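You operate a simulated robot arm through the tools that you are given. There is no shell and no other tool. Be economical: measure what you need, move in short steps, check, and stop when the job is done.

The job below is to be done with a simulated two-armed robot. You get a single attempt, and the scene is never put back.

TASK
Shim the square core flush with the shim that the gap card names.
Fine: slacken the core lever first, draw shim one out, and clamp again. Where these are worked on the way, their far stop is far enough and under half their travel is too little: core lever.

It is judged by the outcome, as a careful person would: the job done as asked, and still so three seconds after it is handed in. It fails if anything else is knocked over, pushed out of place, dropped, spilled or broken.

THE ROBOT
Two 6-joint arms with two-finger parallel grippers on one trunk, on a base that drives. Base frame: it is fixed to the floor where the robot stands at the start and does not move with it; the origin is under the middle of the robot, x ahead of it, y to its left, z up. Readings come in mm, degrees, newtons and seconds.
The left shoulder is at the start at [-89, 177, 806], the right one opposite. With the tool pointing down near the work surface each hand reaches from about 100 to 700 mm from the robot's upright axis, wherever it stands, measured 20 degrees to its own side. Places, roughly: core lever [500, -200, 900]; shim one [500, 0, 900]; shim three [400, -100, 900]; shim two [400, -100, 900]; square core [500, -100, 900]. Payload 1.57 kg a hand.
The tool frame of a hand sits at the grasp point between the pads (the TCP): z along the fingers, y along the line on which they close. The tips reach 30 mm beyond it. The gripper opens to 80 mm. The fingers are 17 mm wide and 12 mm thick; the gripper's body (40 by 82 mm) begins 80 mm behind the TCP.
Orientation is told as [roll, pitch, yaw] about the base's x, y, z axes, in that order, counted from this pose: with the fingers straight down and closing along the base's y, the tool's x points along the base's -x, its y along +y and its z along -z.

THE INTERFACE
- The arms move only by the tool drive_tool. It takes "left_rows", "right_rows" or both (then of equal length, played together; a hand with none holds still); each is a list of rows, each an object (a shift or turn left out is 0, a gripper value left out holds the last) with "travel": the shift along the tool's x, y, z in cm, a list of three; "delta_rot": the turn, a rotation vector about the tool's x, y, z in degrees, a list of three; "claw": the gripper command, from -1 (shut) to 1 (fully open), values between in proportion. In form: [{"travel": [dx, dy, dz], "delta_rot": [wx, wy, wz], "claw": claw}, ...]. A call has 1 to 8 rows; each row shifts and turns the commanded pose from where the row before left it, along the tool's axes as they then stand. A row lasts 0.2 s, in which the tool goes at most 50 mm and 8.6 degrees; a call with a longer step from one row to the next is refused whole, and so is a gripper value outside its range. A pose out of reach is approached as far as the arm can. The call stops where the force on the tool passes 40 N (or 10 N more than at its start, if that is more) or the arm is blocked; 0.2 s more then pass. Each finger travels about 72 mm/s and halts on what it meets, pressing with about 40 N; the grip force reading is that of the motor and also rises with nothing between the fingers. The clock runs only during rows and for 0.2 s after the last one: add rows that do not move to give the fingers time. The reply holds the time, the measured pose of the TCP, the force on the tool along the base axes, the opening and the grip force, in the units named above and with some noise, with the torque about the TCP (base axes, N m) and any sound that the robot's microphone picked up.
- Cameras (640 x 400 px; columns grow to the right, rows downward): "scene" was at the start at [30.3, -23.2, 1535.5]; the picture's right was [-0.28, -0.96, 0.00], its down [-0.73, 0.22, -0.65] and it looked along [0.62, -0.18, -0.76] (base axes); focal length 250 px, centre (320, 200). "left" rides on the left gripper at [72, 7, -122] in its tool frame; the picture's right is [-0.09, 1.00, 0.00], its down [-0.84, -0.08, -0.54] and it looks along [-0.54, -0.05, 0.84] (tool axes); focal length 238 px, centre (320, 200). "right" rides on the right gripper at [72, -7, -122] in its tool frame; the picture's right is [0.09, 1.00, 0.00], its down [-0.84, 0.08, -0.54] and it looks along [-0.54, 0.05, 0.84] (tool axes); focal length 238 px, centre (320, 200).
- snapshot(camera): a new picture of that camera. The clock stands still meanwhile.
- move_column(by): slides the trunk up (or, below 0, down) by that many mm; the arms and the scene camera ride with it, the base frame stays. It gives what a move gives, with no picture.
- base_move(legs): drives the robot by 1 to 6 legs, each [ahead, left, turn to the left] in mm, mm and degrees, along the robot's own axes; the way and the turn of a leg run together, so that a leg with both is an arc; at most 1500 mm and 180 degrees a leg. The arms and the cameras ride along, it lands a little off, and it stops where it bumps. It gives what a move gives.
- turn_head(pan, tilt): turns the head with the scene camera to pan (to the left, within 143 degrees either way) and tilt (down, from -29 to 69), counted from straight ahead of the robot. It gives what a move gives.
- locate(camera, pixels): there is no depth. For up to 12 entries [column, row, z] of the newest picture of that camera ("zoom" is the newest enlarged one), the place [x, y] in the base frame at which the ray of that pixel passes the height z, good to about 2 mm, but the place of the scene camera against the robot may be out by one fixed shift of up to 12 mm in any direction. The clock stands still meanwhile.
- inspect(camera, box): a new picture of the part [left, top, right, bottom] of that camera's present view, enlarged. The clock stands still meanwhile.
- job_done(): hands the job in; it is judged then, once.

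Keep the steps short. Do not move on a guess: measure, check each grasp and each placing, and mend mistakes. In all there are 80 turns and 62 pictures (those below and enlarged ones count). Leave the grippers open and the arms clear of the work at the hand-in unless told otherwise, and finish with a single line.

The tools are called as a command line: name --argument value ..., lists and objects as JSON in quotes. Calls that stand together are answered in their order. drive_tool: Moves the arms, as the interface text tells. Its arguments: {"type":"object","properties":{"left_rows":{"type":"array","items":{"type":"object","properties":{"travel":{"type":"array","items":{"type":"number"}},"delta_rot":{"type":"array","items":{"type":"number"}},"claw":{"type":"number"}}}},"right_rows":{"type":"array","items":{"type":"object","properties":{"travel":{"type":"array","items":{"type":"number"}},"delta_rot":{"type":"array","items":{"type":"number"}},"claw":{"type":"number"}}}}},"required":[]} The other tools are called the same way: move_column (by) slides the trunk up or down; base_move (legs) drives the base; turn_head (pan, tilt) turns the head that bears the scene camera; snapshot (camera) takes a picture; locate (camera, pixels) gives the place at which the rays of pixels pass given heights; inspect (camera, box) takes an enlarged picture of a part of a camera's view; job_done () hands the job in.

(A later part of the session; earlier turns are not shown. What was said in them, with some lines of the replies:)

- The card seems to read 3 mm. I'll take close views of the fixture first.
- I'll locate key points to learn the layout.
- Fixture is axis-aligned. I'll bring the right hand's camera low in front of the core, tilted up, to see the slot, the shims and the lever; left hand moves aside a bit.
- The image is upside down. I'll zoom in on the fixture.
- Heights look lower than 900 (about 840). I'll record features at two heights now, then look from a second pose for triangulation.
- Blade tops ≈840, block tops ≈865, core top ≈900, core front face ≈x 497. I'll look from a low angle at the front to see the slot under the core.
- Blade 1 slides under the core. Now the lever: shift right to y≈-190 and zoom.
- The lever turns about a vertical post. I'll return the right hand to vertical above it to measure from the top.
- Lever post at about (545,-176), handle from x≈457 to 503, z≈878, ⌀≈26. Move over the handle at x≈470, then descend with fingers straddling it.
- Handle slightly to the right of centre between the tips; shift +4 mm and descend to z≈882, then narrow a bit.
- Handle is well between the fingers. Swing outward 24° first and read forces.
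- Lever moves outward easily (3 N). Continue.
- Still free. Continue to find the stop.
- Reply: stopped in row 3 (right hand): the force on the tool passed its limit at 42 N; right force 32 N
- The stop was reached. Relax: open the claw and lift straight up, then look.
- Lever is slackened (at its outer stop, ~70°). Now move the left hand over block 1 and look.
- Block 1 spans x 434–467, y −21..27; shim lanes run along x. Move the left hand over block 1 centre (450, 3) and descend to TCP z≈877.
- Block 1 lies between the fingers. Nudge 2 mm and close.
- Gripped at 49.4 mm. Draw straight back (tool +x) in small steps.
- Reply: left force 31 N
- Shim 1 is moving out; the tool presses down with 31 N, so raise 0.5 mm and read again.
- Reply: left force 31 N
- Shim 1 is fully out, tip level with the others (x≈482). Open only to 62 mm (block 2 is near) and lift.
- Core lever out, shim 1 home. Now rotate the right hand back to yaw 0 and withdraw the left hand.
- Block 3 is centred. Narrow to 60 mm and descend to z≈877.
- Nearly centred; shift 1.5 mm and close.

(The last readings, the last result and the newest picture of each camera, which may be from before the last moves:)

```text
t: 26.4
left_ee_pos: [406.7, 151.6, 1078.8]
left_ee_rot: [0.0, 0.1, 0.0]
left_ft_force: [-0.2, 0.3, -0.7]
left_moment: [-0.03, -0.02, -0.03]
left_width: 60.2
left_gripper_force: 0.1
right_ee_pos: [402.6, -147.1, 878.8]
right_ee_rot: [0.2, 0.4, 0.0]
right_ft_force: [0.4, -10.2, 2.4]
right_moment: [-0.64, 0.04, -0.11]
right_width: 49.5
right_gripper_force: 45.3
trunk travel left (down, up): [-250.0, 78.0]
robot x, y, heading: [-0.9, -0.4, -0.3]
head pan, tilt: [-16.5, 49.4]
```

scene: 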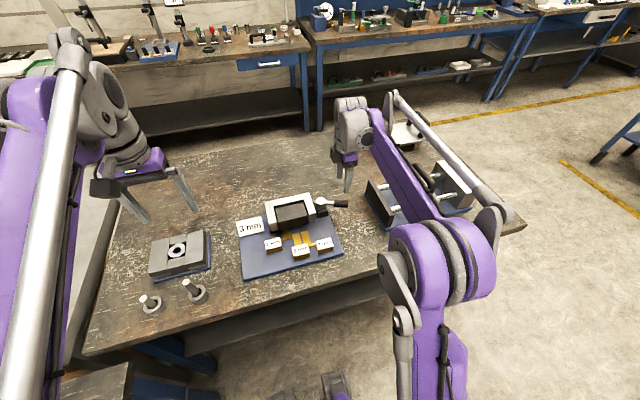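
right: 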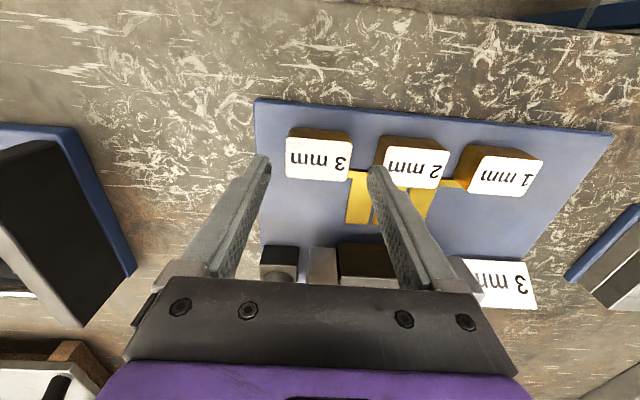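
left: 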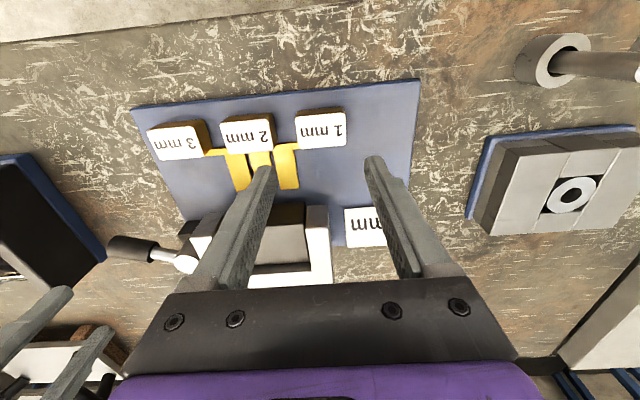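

Gripped (49.5 mm). Push forward 14 mm toward the core.

drive_tool --right_rows '[{"travel": [-0.7, 0, 0]}, {"travel": [-0.7, 0, 0]}, {}]'

inspect --camera "right" --box '[220, 80, 480, 290]'

```text
t: 27.2
left_ee_pos: [407.1, 149.6, 1078.7]
left_ee_rot: [0.1, 0.0, 0.0]
left_ft_force: [-0.1, 0.6, 0.2]
left_moment: [-0.01, 0.02, -0.02]
left_width: 59.7
left_gripper_force: 0.1
right_ee_pos: [417.0, -146.4, 876.9]
right_ee_rot: [0.3, 0.4, 0.0]
right_ft_force: [0.0, -22.3, 6.5]
right_moment: [-0.55, 0.4, 0.2]
right_width: 49.6
right_gripper_force: 45.6
trunk travel left (down, up): [-250.0, 78.0]
robot x, y, heading: [-2.6, -1.4, -0.0]
head pan, tilt: [-16.5, 49.4]
```

```text
1.90 times, centred on (350, 185) of right
```

zoom: 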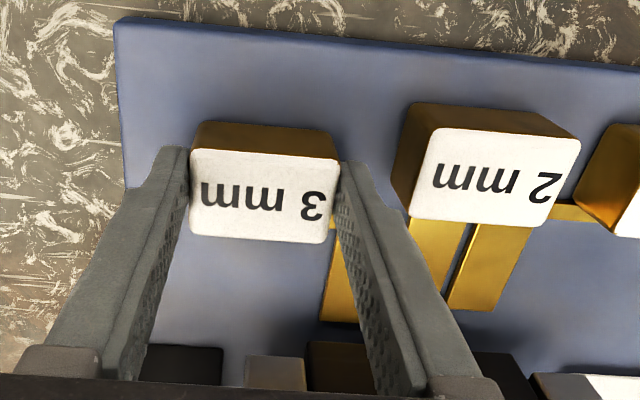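

The shim runs in a lane (side load −22 N). Ease 1 mm toward −y and continue pushing slowly.

drive_tool --right_rows '[{"travel": [0, -0.08, 0]}, {"travel": [-0.4, 0, 0]}, {}]'

```text
t: 28.0
left_ee_pos: [407.7, 150.5, 1077.8]
left_ee_rot: [0.1, 0.0, -0.1]
left_ft_force: [0.0, -0.3, -0.1]
left_moment: [0.01, 0.02, 0.0]
left_width: 60.2
left_gripper_force: 0.1
right_ee_pos: [422.6, -146.8, 877.8]
right_ee_rot: [0.3, 0.4, 0.0]
right_ft_force: [-3.0, -17.6, -9.2]
right_moment: [-0.78, -0.12, -0.3]
right_width: 49.5
right_gripper_force: 44.8
trunk travel left (down, up): [-250.0, 78.0]
robot x, y, heading: [-2.0, 4.6, -0.0]
head pan, tilt: [-16.5, 49.4]
```

drive_tool --right_rows '[{"travel": [0, -0.06, 0]}, {"travel": [-0.5, 0, 0]}, {"travel": [-0.4, 0, 0]}, {}]'

snapshot --camera "right"

```text
t: 29.0
left_ee_pos: [407.2, 150.4, 1078.5]
left_ee_rot: [0.1, 0.1, 0.0]
left_ft_force: [-0.2, 0.4, -0.5]
left_moment: [0.02, -0.04, -0.01]
left_width: 60.4
left_gripper_force: 0.1
right_ee_pos: [430.2, -147.4, 878.7]
right_ee_rot: [0.3, 0.4, -0.1]
right_ft_force: [-1.4, -18.8, 2.8]
right_moment: [-0.6, 0.41, -0.01]
right_width: 49.6
right_gripper_force: 45.0
trunk travel left (down, up): [-250.0, 78.0]
robot x, y, heading: [2.5, -3.0, -0.2]
head pan, tilt: [-16.5, 49.4]
```

```text
26 pictures are left
```

right: 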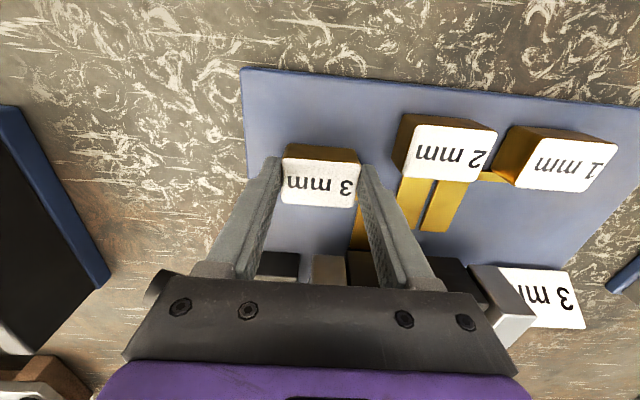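

Tip already enters under the core without resistance. Continue to the depth shim 1 had (≈43–45 mm total, TCP x≈447).

drive_tool --right_rows '[{"travel": [-0.5, 0, 0]}, {"travel": [-0.5, 0, 0]}, {"travel": [-0.5, 0, 0]}, {}]'

inspect --camera "scene" --box '[220, 180, 360, 290]'

```text
t: 30.0
left_ee_pos: [407.9, 152.5, 1079.2]
left_ee_rot: [0.1, 0.0, -0.1]
left_ft_force: [0.8, 0.2, -0.3]
left_moment: [0.02, 0.03, -0.02]
left_width: 60.0
left_gripper_force: 0.1
right_ee_pos: [445.7, -147.0, 877.4]
right_ee_rot: [0.3, 0.3, 0.0]
right_ft_force: [-1.2, -18.2, -5.2]
right_moment: [-0.66, -0.06, -0.04]
right_width: 49.4
right_gripper_force: 44.7
trunk travel left (down, up): [-250.0, 78.0]
robot x, y, heading: [-0.2, -0.6, -0.0]
head pan, tilt: [-16.5, 49.4]
```

```text
3.64 times, centred on (290, 235) of scene
```

zoom: 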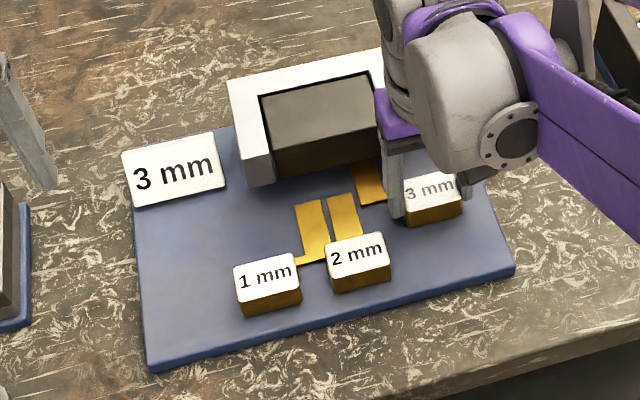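

Block 3 centre ≈449, matching shim 1's seated position (450). Check for a stop with a gentle 2 mm more.

drive_tool --right_rows '[{"travel": [-0.2, -0.05, 0]}, {}]'

```text
t: 30.6
left_ee_pos: [408.0, 150.5, 1078.8]
left_ee_rot: [0.0, -0.1, -0.1]
left_ft_force: [-0.1, -0.2, 0.9]
left_moment: [0.0, -0.02, -0.02]
left_width: 59.7
left_gripper_force: 0.1
right_ee_pos: [448.5, -146.1, 878.7]
right_ee_rot: [0.2, 0.4, 0.2]
right_ft_force: [-0.7, -14.2, -7.7]
right_moment: [-0.78, -0.14, -0.15]
right_width: 49.5
right_gripper_force: 45.3
trunk travel left (down, up): [-250.0, 78.0]
robot x, y, heading: [1.2, 2.3, 0.2]
head pan, tilt: [-16.5, 49.4]
```

Seated at the same depth as shim 1 was. Release and lift straight up.

drive_tool --right_rows '[{"claw": 0.4}, {}, {"travel": [0, 0, -2]}, {"travel": [0, 0, -4]}, {"travel": [0, 0, -4]}, {}]'

inspect --camera "right" --box '[230, 90, 490, 290]'

```text
t: 32.0
left_ee_pos: [407.6, 152.8, 1077.5]
left_ee_rot: [0.0, 0.1, -0.1]
left_ft_force: [0.2, 0.2, 0.2]
left_moment: [-0.01, -0.05, -0.01]
left_width: 60.1
left_gripper_force: 0.0
right_ee_pos: [449.1, -144.9, 980.1]
right_ee_rot: [0.2, 0.4, 0.0]
right_ft_force: [0.7, -0.3, 0.2]
right_moment: [0.03, 0.03, 0.05]
right_width: 56.3
right_gripper_force: 0.1
trunk travel left (down, up): [-250.0, 78.0]
robot x, y, heading: [-2.3, 0.8, 0.0]
head pan, tilt: [-16.5, 49.4]
```

```text
2.00 times, centred on (360, 190) of right
```

zoom: 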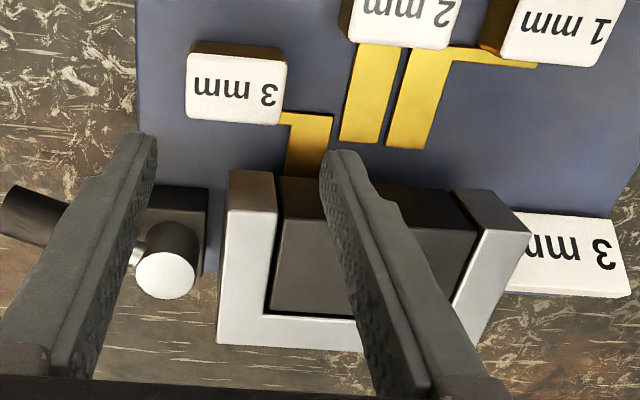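

Now move the right hand toward the lever handle while tilting the left hand's camera for a grazing view of the core top.

drive_tool --right_rows '[{"travel": [-2.2, -2.4, 0]}, {"travel": [-2.3, -2.4, 0]}, {"travel": [-2.3, -2.4, 0]}, {"travel": [0, -2.5, 0]}, {"delta_rot": [0, 0, -8.5]}, {"delta_rot": [0, 0, -8.5]}, {"delta_rot": [0, 0, -8.5]}, {"delta_rot": [0, 0, -8.5]}]' --left_rows '[{"delta_rot": [0, -8.2, 0]}, {"delta_rot": [0, -8.2, 0]}, {"delta_rot": [0, -8.2, 0], "travel": [0, -3, 0]}, {"delta_rot": [0, -8.2, 0], "travel": [0, -3, 0]}, {"delta_rot": [0, -8.2, 0], "travel": [0, -3, 0]}, {"delta_rot": [0, -8.2, 0], "travel": [0, -3, 0]}, {"delta_rot": [0, -7.8, 0], "travel": [0, -3, 0]}, {"travel": [0, -2.4, 0], "claw": 1}]'

```text
t: 33.8
left_ee_pos: [407.4, -22.2, 1079.0]
left_ee_rot: [0.1, -57.1, 0.0]
left_ft_force: [-0.1, 0.0, -0.4]
left_moment: [0.05, -0.01, 0.02]
left_width: 80.0
left_gripper_force: 0.1
right_ee_pos: [517.1, -243.8, 977.0]
right_ee_rot: [0.4, 0.2, 34.3]
right_ft_force: [0.0, 0.4, -0.6]
right_moment: [-0.02, 0.01, -0.03]
right_width: 55.9
right_gripper_force: 0.1
trunk travel left (down, up): [-250.0, 78.0]
robot x, y, heading: [0.7, -0.1, -0.2]
head pan, tilt: [-16.5, 49.4]
```

drive_tool --left_rows '[{"travel": [3.1, 0, 2.0]}, {"travel": [3.1, 0, 2.0]}, {"travel": [3.1, 0, 2.0]}, {"travel": [3.1, 0, 2.0]}]' --right_rows '[{"delta_rot": [0, 0, -8.5]}, {"delta_rot": [0, 0, -8.5]}, {"delta_rot": [0, 0, -8.5]}, {"delta_rot": [0, 0, -8.5]}]'

snapshot --camera "left"

snapshot --camera "right"

```text
t: 34.8
left_ee_pos: [404.3, -23.0, 928.4]
left_ee_rot: [0.1, -57.0, -0.1]
left_ft_force: [0.6, 0.0, -0.3]
left_moment: [0.0, 0.0, 0.01]
left_width: 80.2
left_gripper_force: 0.1
right_ee_pos: [517.7, -244.2, 976.4]
right_ee_rot: [0.5, -0.1, 68.2]
right_ft_force: [0.3, 0.4, -0.2]
right_moment: [-0.01, 0.03, 0.05]
right_width: 55.9
right_gripper_force: 0.0
trunk travel left (down, up): [-250.0, 78.0]
robot x, y, heading: [3.4, -0.4, -0.2]
head pan, tilt: [-16.5, 49.4]
```

```text
23 pictures are left
```

left: 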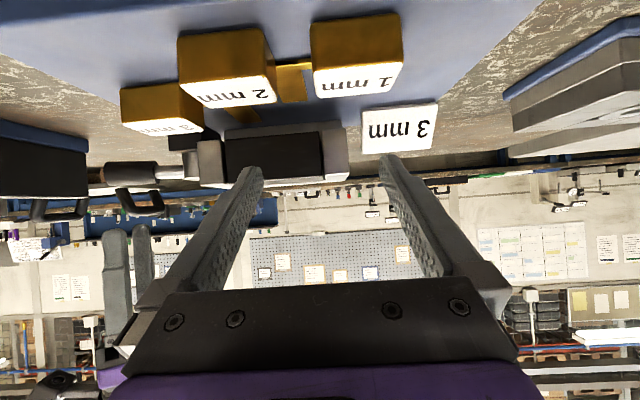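

```text
22 pictures are left
```

right: 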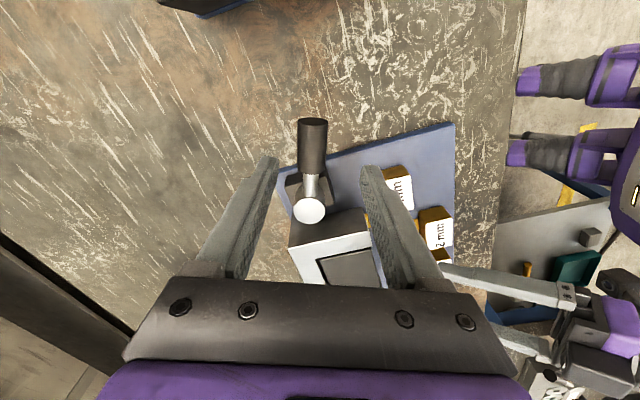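

inspect --camera "left" --box '[180, 100, 380, 200]'

locate --camera "right" --pixels '[[313, 125, 880], [312, 160, 880], [309, 210, 895]]'

```text
3.20 times, centred on (280, 150) of left
```

zoom: 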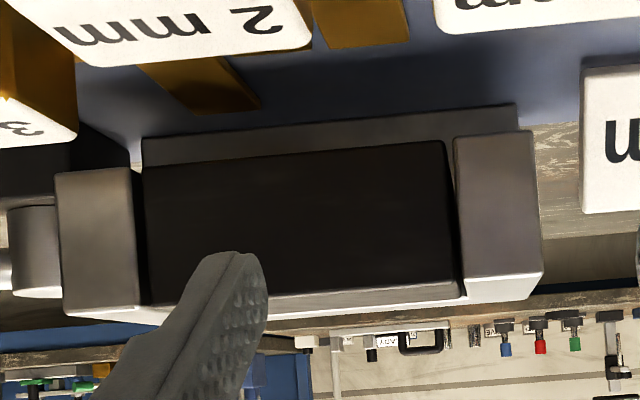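

```text
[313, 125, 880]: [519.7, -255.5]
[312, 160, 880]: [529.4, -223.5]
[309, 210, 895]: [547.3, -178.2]
```

inspect --camera "left" --box '[300, 150, 360, 200]'

inspect --camera "left" --box '[190, 160, 250, 210]'

```text
8.00 times, centred on (330, 175) of left
```

zoom: 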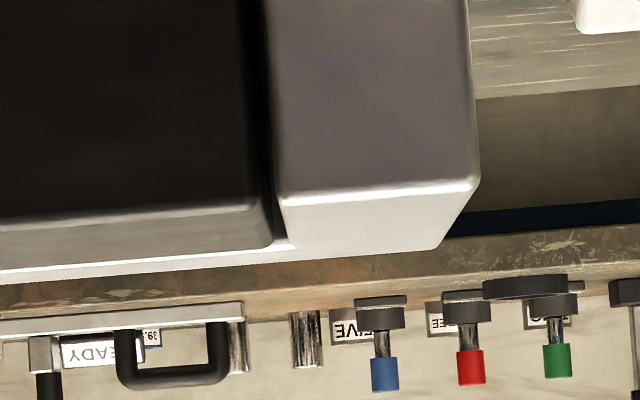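

```text
8.00 times, centred on (220, 185) of left
```

zoom: 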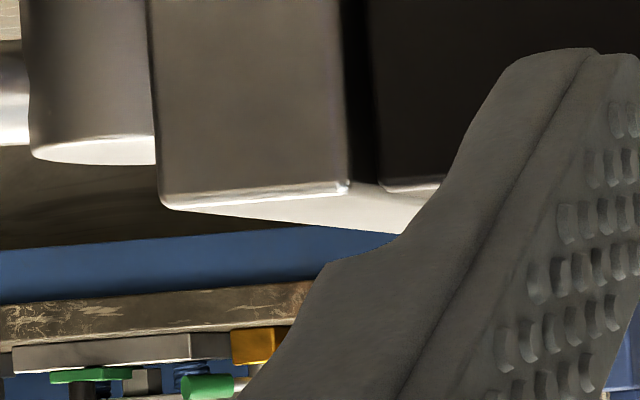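

Core top is flush with the frame on both sides. Now retract the left hand and lower the right hand over the lever handle.

drive_tool --left_rows '[{"travel": [-2.5, 2, -1.6]}, {"travel": [-3, 3, -2]}, {"travel": [-3, 3, -2]}, {"travel": [-3, 3, -2]}, {"travel": [0, 4, 0]}, {}]' --right_rows '[{"travel": [-0.1, -0.5, 0], "delta_rot": [0, 0, -3], "claw": 0.2}, {"travel": [0, 0, 2.5]}, {"travel": [0, 0, 2.5]}, {}, {}, {}]'

inspect --camera "right" --box '[220, 80, 420, 280]'

```text
t: 36.2
left_ee_pos: [399.2, 127.0, 1068.4]
left_ee_rot: [-0.1, -57.0, 0.0]
left_ft_force: [0.5, -0.4, -0.2]
left_moment: [-0.01, 0.0, 0.0]
left_width: 80.0
left_gripper_force: 0.1
right_ee_pos: [522.7, -245.3, 927.2]
right_ee_rot: [0.4, -0.1, 71.0]
right_ft_force: [0.4, 0.1, 0.7]
right_moment: [-0.01, 0.0, 0.02]
right_width: 48.0
right_gripper_force: 0.0
trunk travel left (down, up): [-250.0, 78.0]
robot x, y, heading: [2.7, -0.1, 0.0]
head pan, tilt: [-16.5, 49.4]
```

```text
2.00 times, centred on (320, 180) of right
```

zoom: 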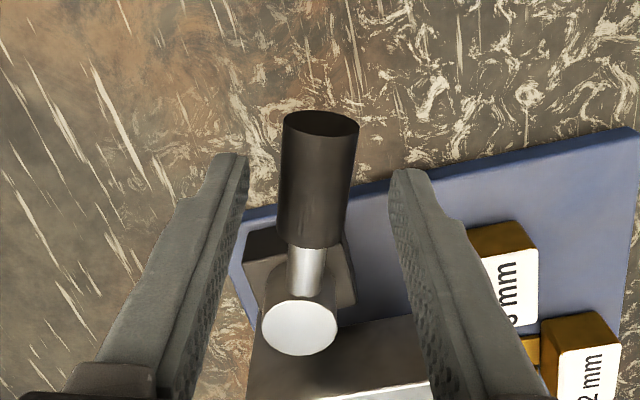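

Centred on the handle. Descend to z≈883 and narrow.

drive_tool --right_rows '[{"travel": [0, 0, 2.2]}, {"travel": [0, 0, 2.2]}, {"claw": -0.2}, {}]'

```text
t: 37.2
left_ee_pos: [399.2, 126.9, 1068.2]
left_ee_rot: [0.0, -57.0, 0.1]
left_ft_force: [0.0, 0.0, -1.1]
left_moment: [0.01, 0.02, 0.01]
left_width: 79.9
left_gripper_force: 0.0
right_ee_pos: [520.7, -245.0, 884.9]
right_ee_rot: [0.4, -0.1, 71.0]
right_ft_force: [-0.5, 0.6, -0.5]
right_moment: [0.0, 0.01, 0.0]
right_width: 31.9
right_gripper_force: 0.2
trunk travel left (down, up): [-250.0, 78.0]
robot x, y, heading: [1.6, 0.1, -0.1]
head pan, tilt: [-16.5, 49.4]
```

To keep fingers clear of block 3 at the end, slide inward 10 mm along the handle (radius ≈62), then swing back 40° first.

drive_tool --right_rows '[{"travel": [-1.0, 0, 0]}, {"travel": [-0.06, 0.86, 0], "delta_rot": [0, 0, 8]}, {"travel": [-0.06, 0.86, 0], "delta_rot": [0, 0, 8]}, {"travel": [-0.06, 0.86, 0], "delta_rot": [0, 0, 8]}, {"travel": [-0.06, 0.86, 0], "delta_rot": [0, 0, 8]}, {"travel": [-0.06, 0.86, 0], "delta_rot": [0, 0, 8]}]'

inspect --camera "right" --box '[220, 80, 480, 280]'

```text
t: 38.6
left_ee_pos: [398.7, 127.9, 1068.2]
left_ee_rot: [-0.1, -57.0, 0.1]
left_ft_force: [0.1, -0.8, -1.0]
left_moment: [0.0, -0.01, 0.01]
left_width: 80.1
left_gripper_force: 0.1
right_ee_pos: [490.9, -208.8, 883.1]
right_ee_rot: [0.5, 0.3, 30.9]
right_ft_force: [1.3, -1.9, 1.2]
right_moment: [-0.02, -0.01, 0.02]
right_width: 34.2
right_gripper_force: 1.5
trunk travel left (down, up): [-250.0, 78.0]
robot x, y, heading: [0.5, -1.7, 0.1]
head pan, tilt: [-16.5, 49.4]
```

```text
2.00 times, centred on (350, 180) of right
```

zoom: 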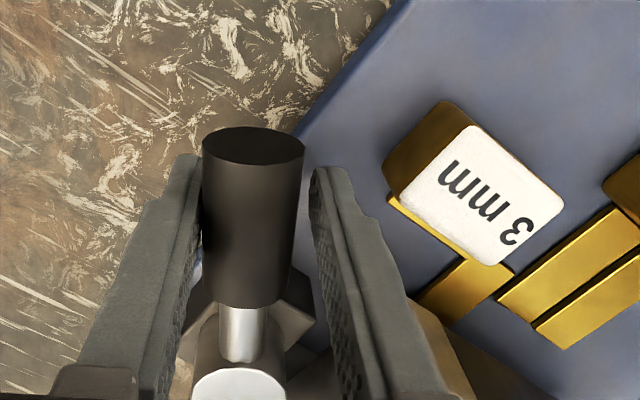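

Continue 16°, then look.

drive_tool --right_rows '[{"travel": [-0.06, 0.86, 0], "delta_rot": [0, 0, 8]}, {"travel": [-0.06, 0.86, 0], "delta_rot": [0, 0, 8]}, {}]'

inspect --camera "right" --box '[220, 80, 480, 280]'

```text
t: 39.4
left_ee_pos: [398.5, 125.6, 1067.5]
left_ee_rot: [0.1, -57.0, 0.0]
left_ft_force: [-0.3, 0.5, -0.3]
left_moment: [-0.03, -0.02, -0.05]
left_width: 79.8
left_gripper_force: 0.1
right_ee_pos: [483.9, -193.4, 881.3]
right_ee_rot: [0.4, 0.3, 15.0]
right_ft_force: [0.0, -2.7, 0.6]
right_moment: [0.0, 0.0, 0.01]
right_width: 34.3
right_gripper_force: 1.1
trunk travel left (down, up): [-250.0, 78.0]
robot x, y, heading: [-0.9, 1.3, 0.1]
head pan, tilt: [-16.5, 49.4]
```

```text
2.00 times, centred on (350, 180) of right
```

zoom: 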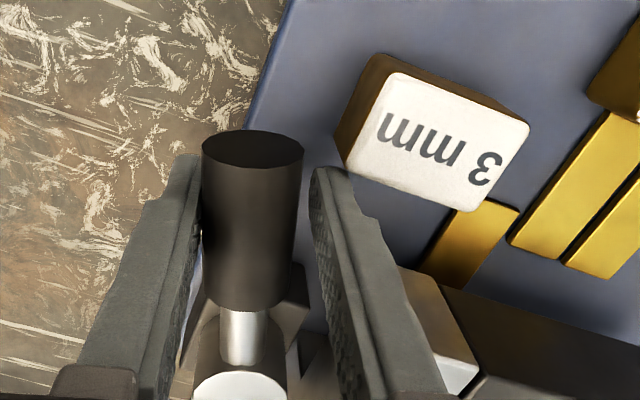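

The +y finger will pass close to block 3; slide 7 mm further inward first, then the next 8°.

drive_tool --right_rows '[{"travel": [-0.7, 0, 0]}, {"travel": [-0.06, 0.79, 0], "delta_rot": [0, 0, 8]}, {}]'

inspect --camera "right" --box '[220, 80, 480, 280]'

```text
t: 40.2
left_ee_pos: [398.4, 126.8, 1068.3]
left_ee_rot: [0.0, -57.0, 0.0]
left_ft_force: [-0.2, -0.3, -0.5]
left_moment: [-0.03, 0.02, 0.0]
left_width: 80.1
left_gripper_force: 0.1
right_ee_pos: [490.7, -181.4, 883.3]
right_ee_rot: [0.3, 0.4, 7.0]
right_ft_force: [1.1, -2.3, -0.5]
right_moment: [0.03, 0.01, 0.01]
right_width: 34.2
right_gripper_force: 1.5
trunk travel left (down, up): [-250.0, 78.0]
robot x, y, heading: [-3.0, -0.3, -0.1]
head pan, tilt: [-16.5, 49.4]
```

```text
2.00 times, centred on (350, 180) of right
```

zoom: 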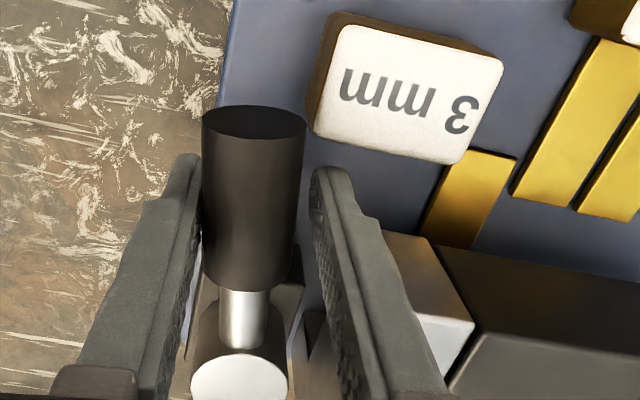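

Next 4° gently, and look at handle versus block 3.

drive_tool --right_rows '[{"travel": [-0.02, 0.4, 0], "delta_rot": [0, 0, 4]}, {}]'

inspect --camera "right" --box '[280, 90, 400, 190]'

```text
t: 40.8
left_ee_pos: [398.9, 126.3, 1068.4]
left_ee_rot: [0.0, -57.0, 0.0]
left_ft_force: [-0.1, -0.1, -0.3]
left_moment: [0.03, -0.04, 0.02]
left_width: 80.1
left_gripper_force: 0.1
right_ee_pos: [490.4, -177.9, 883.4]
right_ee_rot: [0.3, 0.4, 3.0]
right_ft_force: [0.0, -3.4, -0.9]
right_moment: [0.0, 0.03, -0.03]
right_width: 33.4
right_gripper_force: 0.8
trunk travel left (down, up): [-250.0, 78.0]
robot x, y, heading: [1.4, 3.9, -0.2]
head pan, tilt: [-16.5, 49.4]
```

```text
4.00 times, centred on (340, 140) of right
```

zoom: 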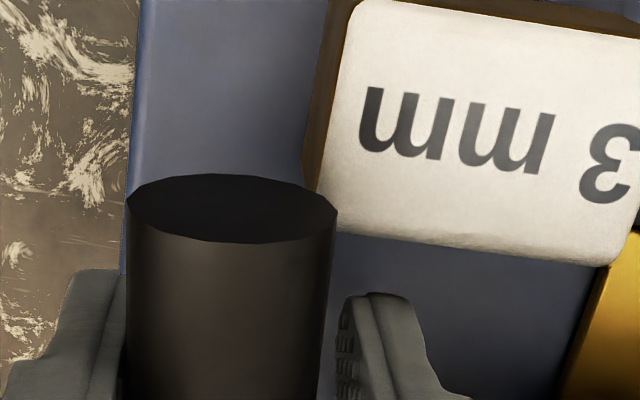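

Force still small. Push the last few degrees to the stop.

drive_tool --right_rows '[{"travel": [0, 0.3, 0], "delta_rot": [0, 0, 3]}, {"travel": [0, 0.2, 0]}, {"travel": [0, 0.2, 0]}, {"travel": [0, 0.2, 0]}]'

inspect --camera "right" --box '[230, 80, 430, 280]'

```text
t: 41.8
left_ee_pos: [398.4, 123.4, 1068.8]
left_ee_rot: [0.3, -57.0, -0.3]
left_ft_force: [0.3, 0.8, -1.4]
left_moment: [-0.05, 0.01, 0.02]
left_width: 80.2
left_gripper_force: 0.0
right_ee_pos: [488.6, -174.8, 883.2]
right_ee_rot: [0.2, 0.6, -0.2]
right_ft_force: [-8.5, -32.9, -5.3]
right_moment: [0.15, 0.01, -0.05]
right_width: 28.6
right_gripper_force: 0.0
trunk travel left (down, up): [-250.0, 78.0]
robot x, y, heading: [-1.5, 0.9, 0.2]
head pan, tilt: [-16.5, 49.4]
```

```text
2.00 times, centred on (330, 180) of right
```

zoom: 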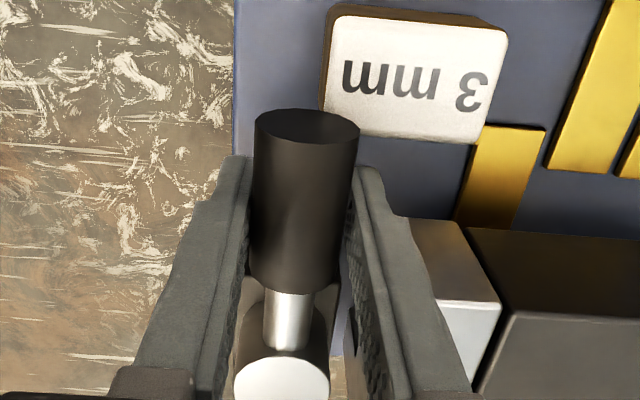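

Stop reached (33 N), lever parallel to x as at the start. Relax, open slightly and lift away.

drive_tool --right_rows '[{"travel": [0, -0.4, 0], "claw": 0.1}, {}, {"travel": [0, 0, -2]}, {"travel": [0, 0, -4]}, {"travel": [0, 0, -4]}, {"travel": [4, -2, 0]}, {}]'

snapshot --camera "right"

inspect --camera "right" --box '[260, 80, 500, 280]'

```text
t: 43.4
left_ee_pos: [399.7, 126.7, 1068.1]
left_ee_rot: [0.1, -57.0, 0.2]
left_ft_force: [0.9, -0.2, 0.0]
left_moment: [0.02, 0.0, -0.04]
left_width: 79.9
left_gripper_force: 0.1
right_ee_pos: [450.2, -195.6, 984.1]
right_ee_rot: [0.3, 0.5, 0.1]
right_ft_force: [0.4, -0.1, -0.2]
right_moment: [0.02, 0.04, 0.02]
right_width: 43.8
right_gripper_force: 0.1
trunk travel left (down, up): [-250.0, 78.0]
robot x, y, heading: [1.9, -2.1, -0.0]
head pan, tilt: [-16.5, 49.4]
```

```text
12 pictures are left
```

right: 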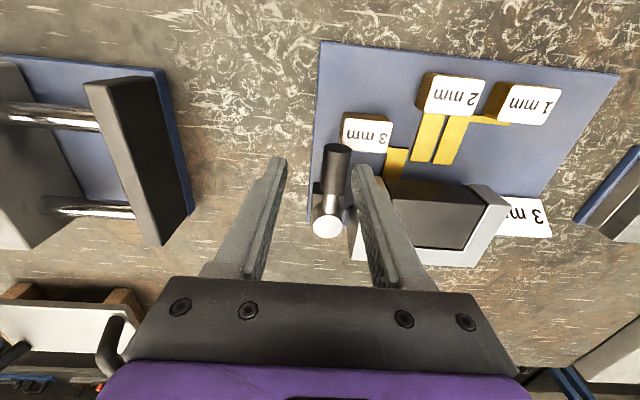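

```text
2.00 times, centred on (380, 180) of right
```

zoom: 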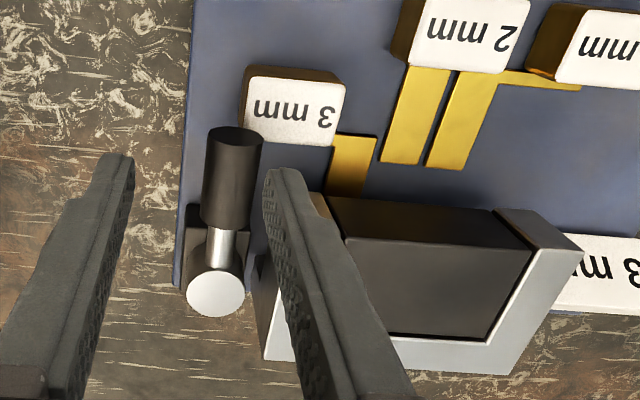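

locate --camera "zoom" --pixels '[[236, 140, 878], [229, 222, 878], [216, 297, 897], [243, 76, 865], [344, 85, 865], [332, 147, 865], [249, 139, 865], [333, 132, 842]]'

```text
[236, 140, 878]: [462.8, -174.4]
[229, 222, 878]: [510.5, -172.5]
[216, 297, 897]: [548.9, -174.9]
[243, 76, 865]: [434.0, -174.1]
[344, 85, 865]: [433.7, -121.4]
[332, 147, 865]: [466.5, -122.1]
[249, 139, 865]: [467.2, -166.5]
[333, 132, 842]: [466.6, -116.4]
```

Lever is home (end y −174.4, post y −174.9) and block 3 sits at x 434–467, exactly where shim 1 had been. Retract the hands, open the grippers, and take a final view.

drive_tool --right_rows '[{"travel": [2, -1.5, -4], "claw": 1}, {"travel": [2, -1.5, -4]}, {"travel": [2, -1.5, -4]}, {"travel": [2, -1, -4]}, {}, {}, {}, {}]' --left_rows '[{"delta_rot": [0, 8, 0], "travel": [0, 2, 0], "claw": 1}, {"delta_rot": [0, 8, 0], "travel": [0, 2, 0]}, {"delta_rot": [0, 8, 0]}, {"delta_rot": [0, 8, 0]}, {"delta_rot": [0, 8, 0]}, {"delta_rot": [0, 8, 0]}, {"delta_rot": [0, 8, 0]}, {}]'

snapshot --camera "scene"

inspect --camera "scene" --box '[220, 180, 360, 290]'

```text
t: 45.2
left_ee_pos: [403.9, 167.4, 1066.4]
left_ee_rot: [0.0, -0.8, 0.0]
left_ft_force: [-0.3, -0.5, 0.5]
left_moment: [0.0, 0.02, 0.0]
left_width: 80.1
left_gripper_force: 0.1
right_ee_pos: [372.3, -248.4, 1146.9]
right_ee_rot: [0.4, 0.5, 0.1]
right_ft_force: [1.1, 0.8, 0.1]
right_moment: [0.02, -0.02, -0.01]
right_width: 79.8
right_gripper_force: 0.1
trunk travel left (down, up): [-250.0, 78.0]
robot x, y, heading: [0.0, -0.0, -0.0]
head pan, tilt: [-16.5, 49.4]
```

```text
10 pictures are left
```

scene: 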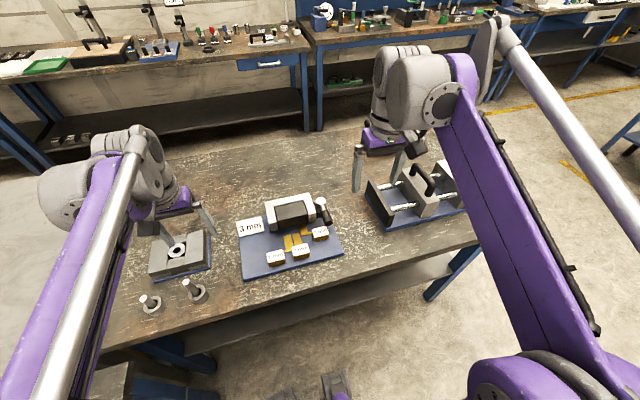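

```text
3.64 times, centred on (290, 235) of scene
```

zoom: 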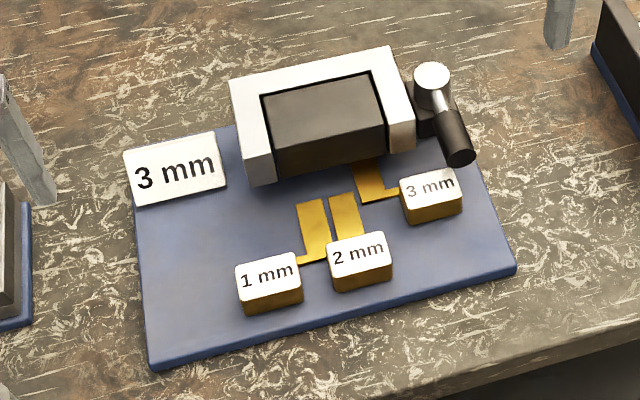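

Everything is in place: the 3 mm shim is seated, the core is flush, the lever is back at the clamped stop, shim one is out, and both hands are clear and open. I'm handing in the job.

job_done

```text
The job is handed in.
```

The square core is shimmed flush with the 3 mm shim the card names, shim one is drawn out, and the core lever is clamped again.
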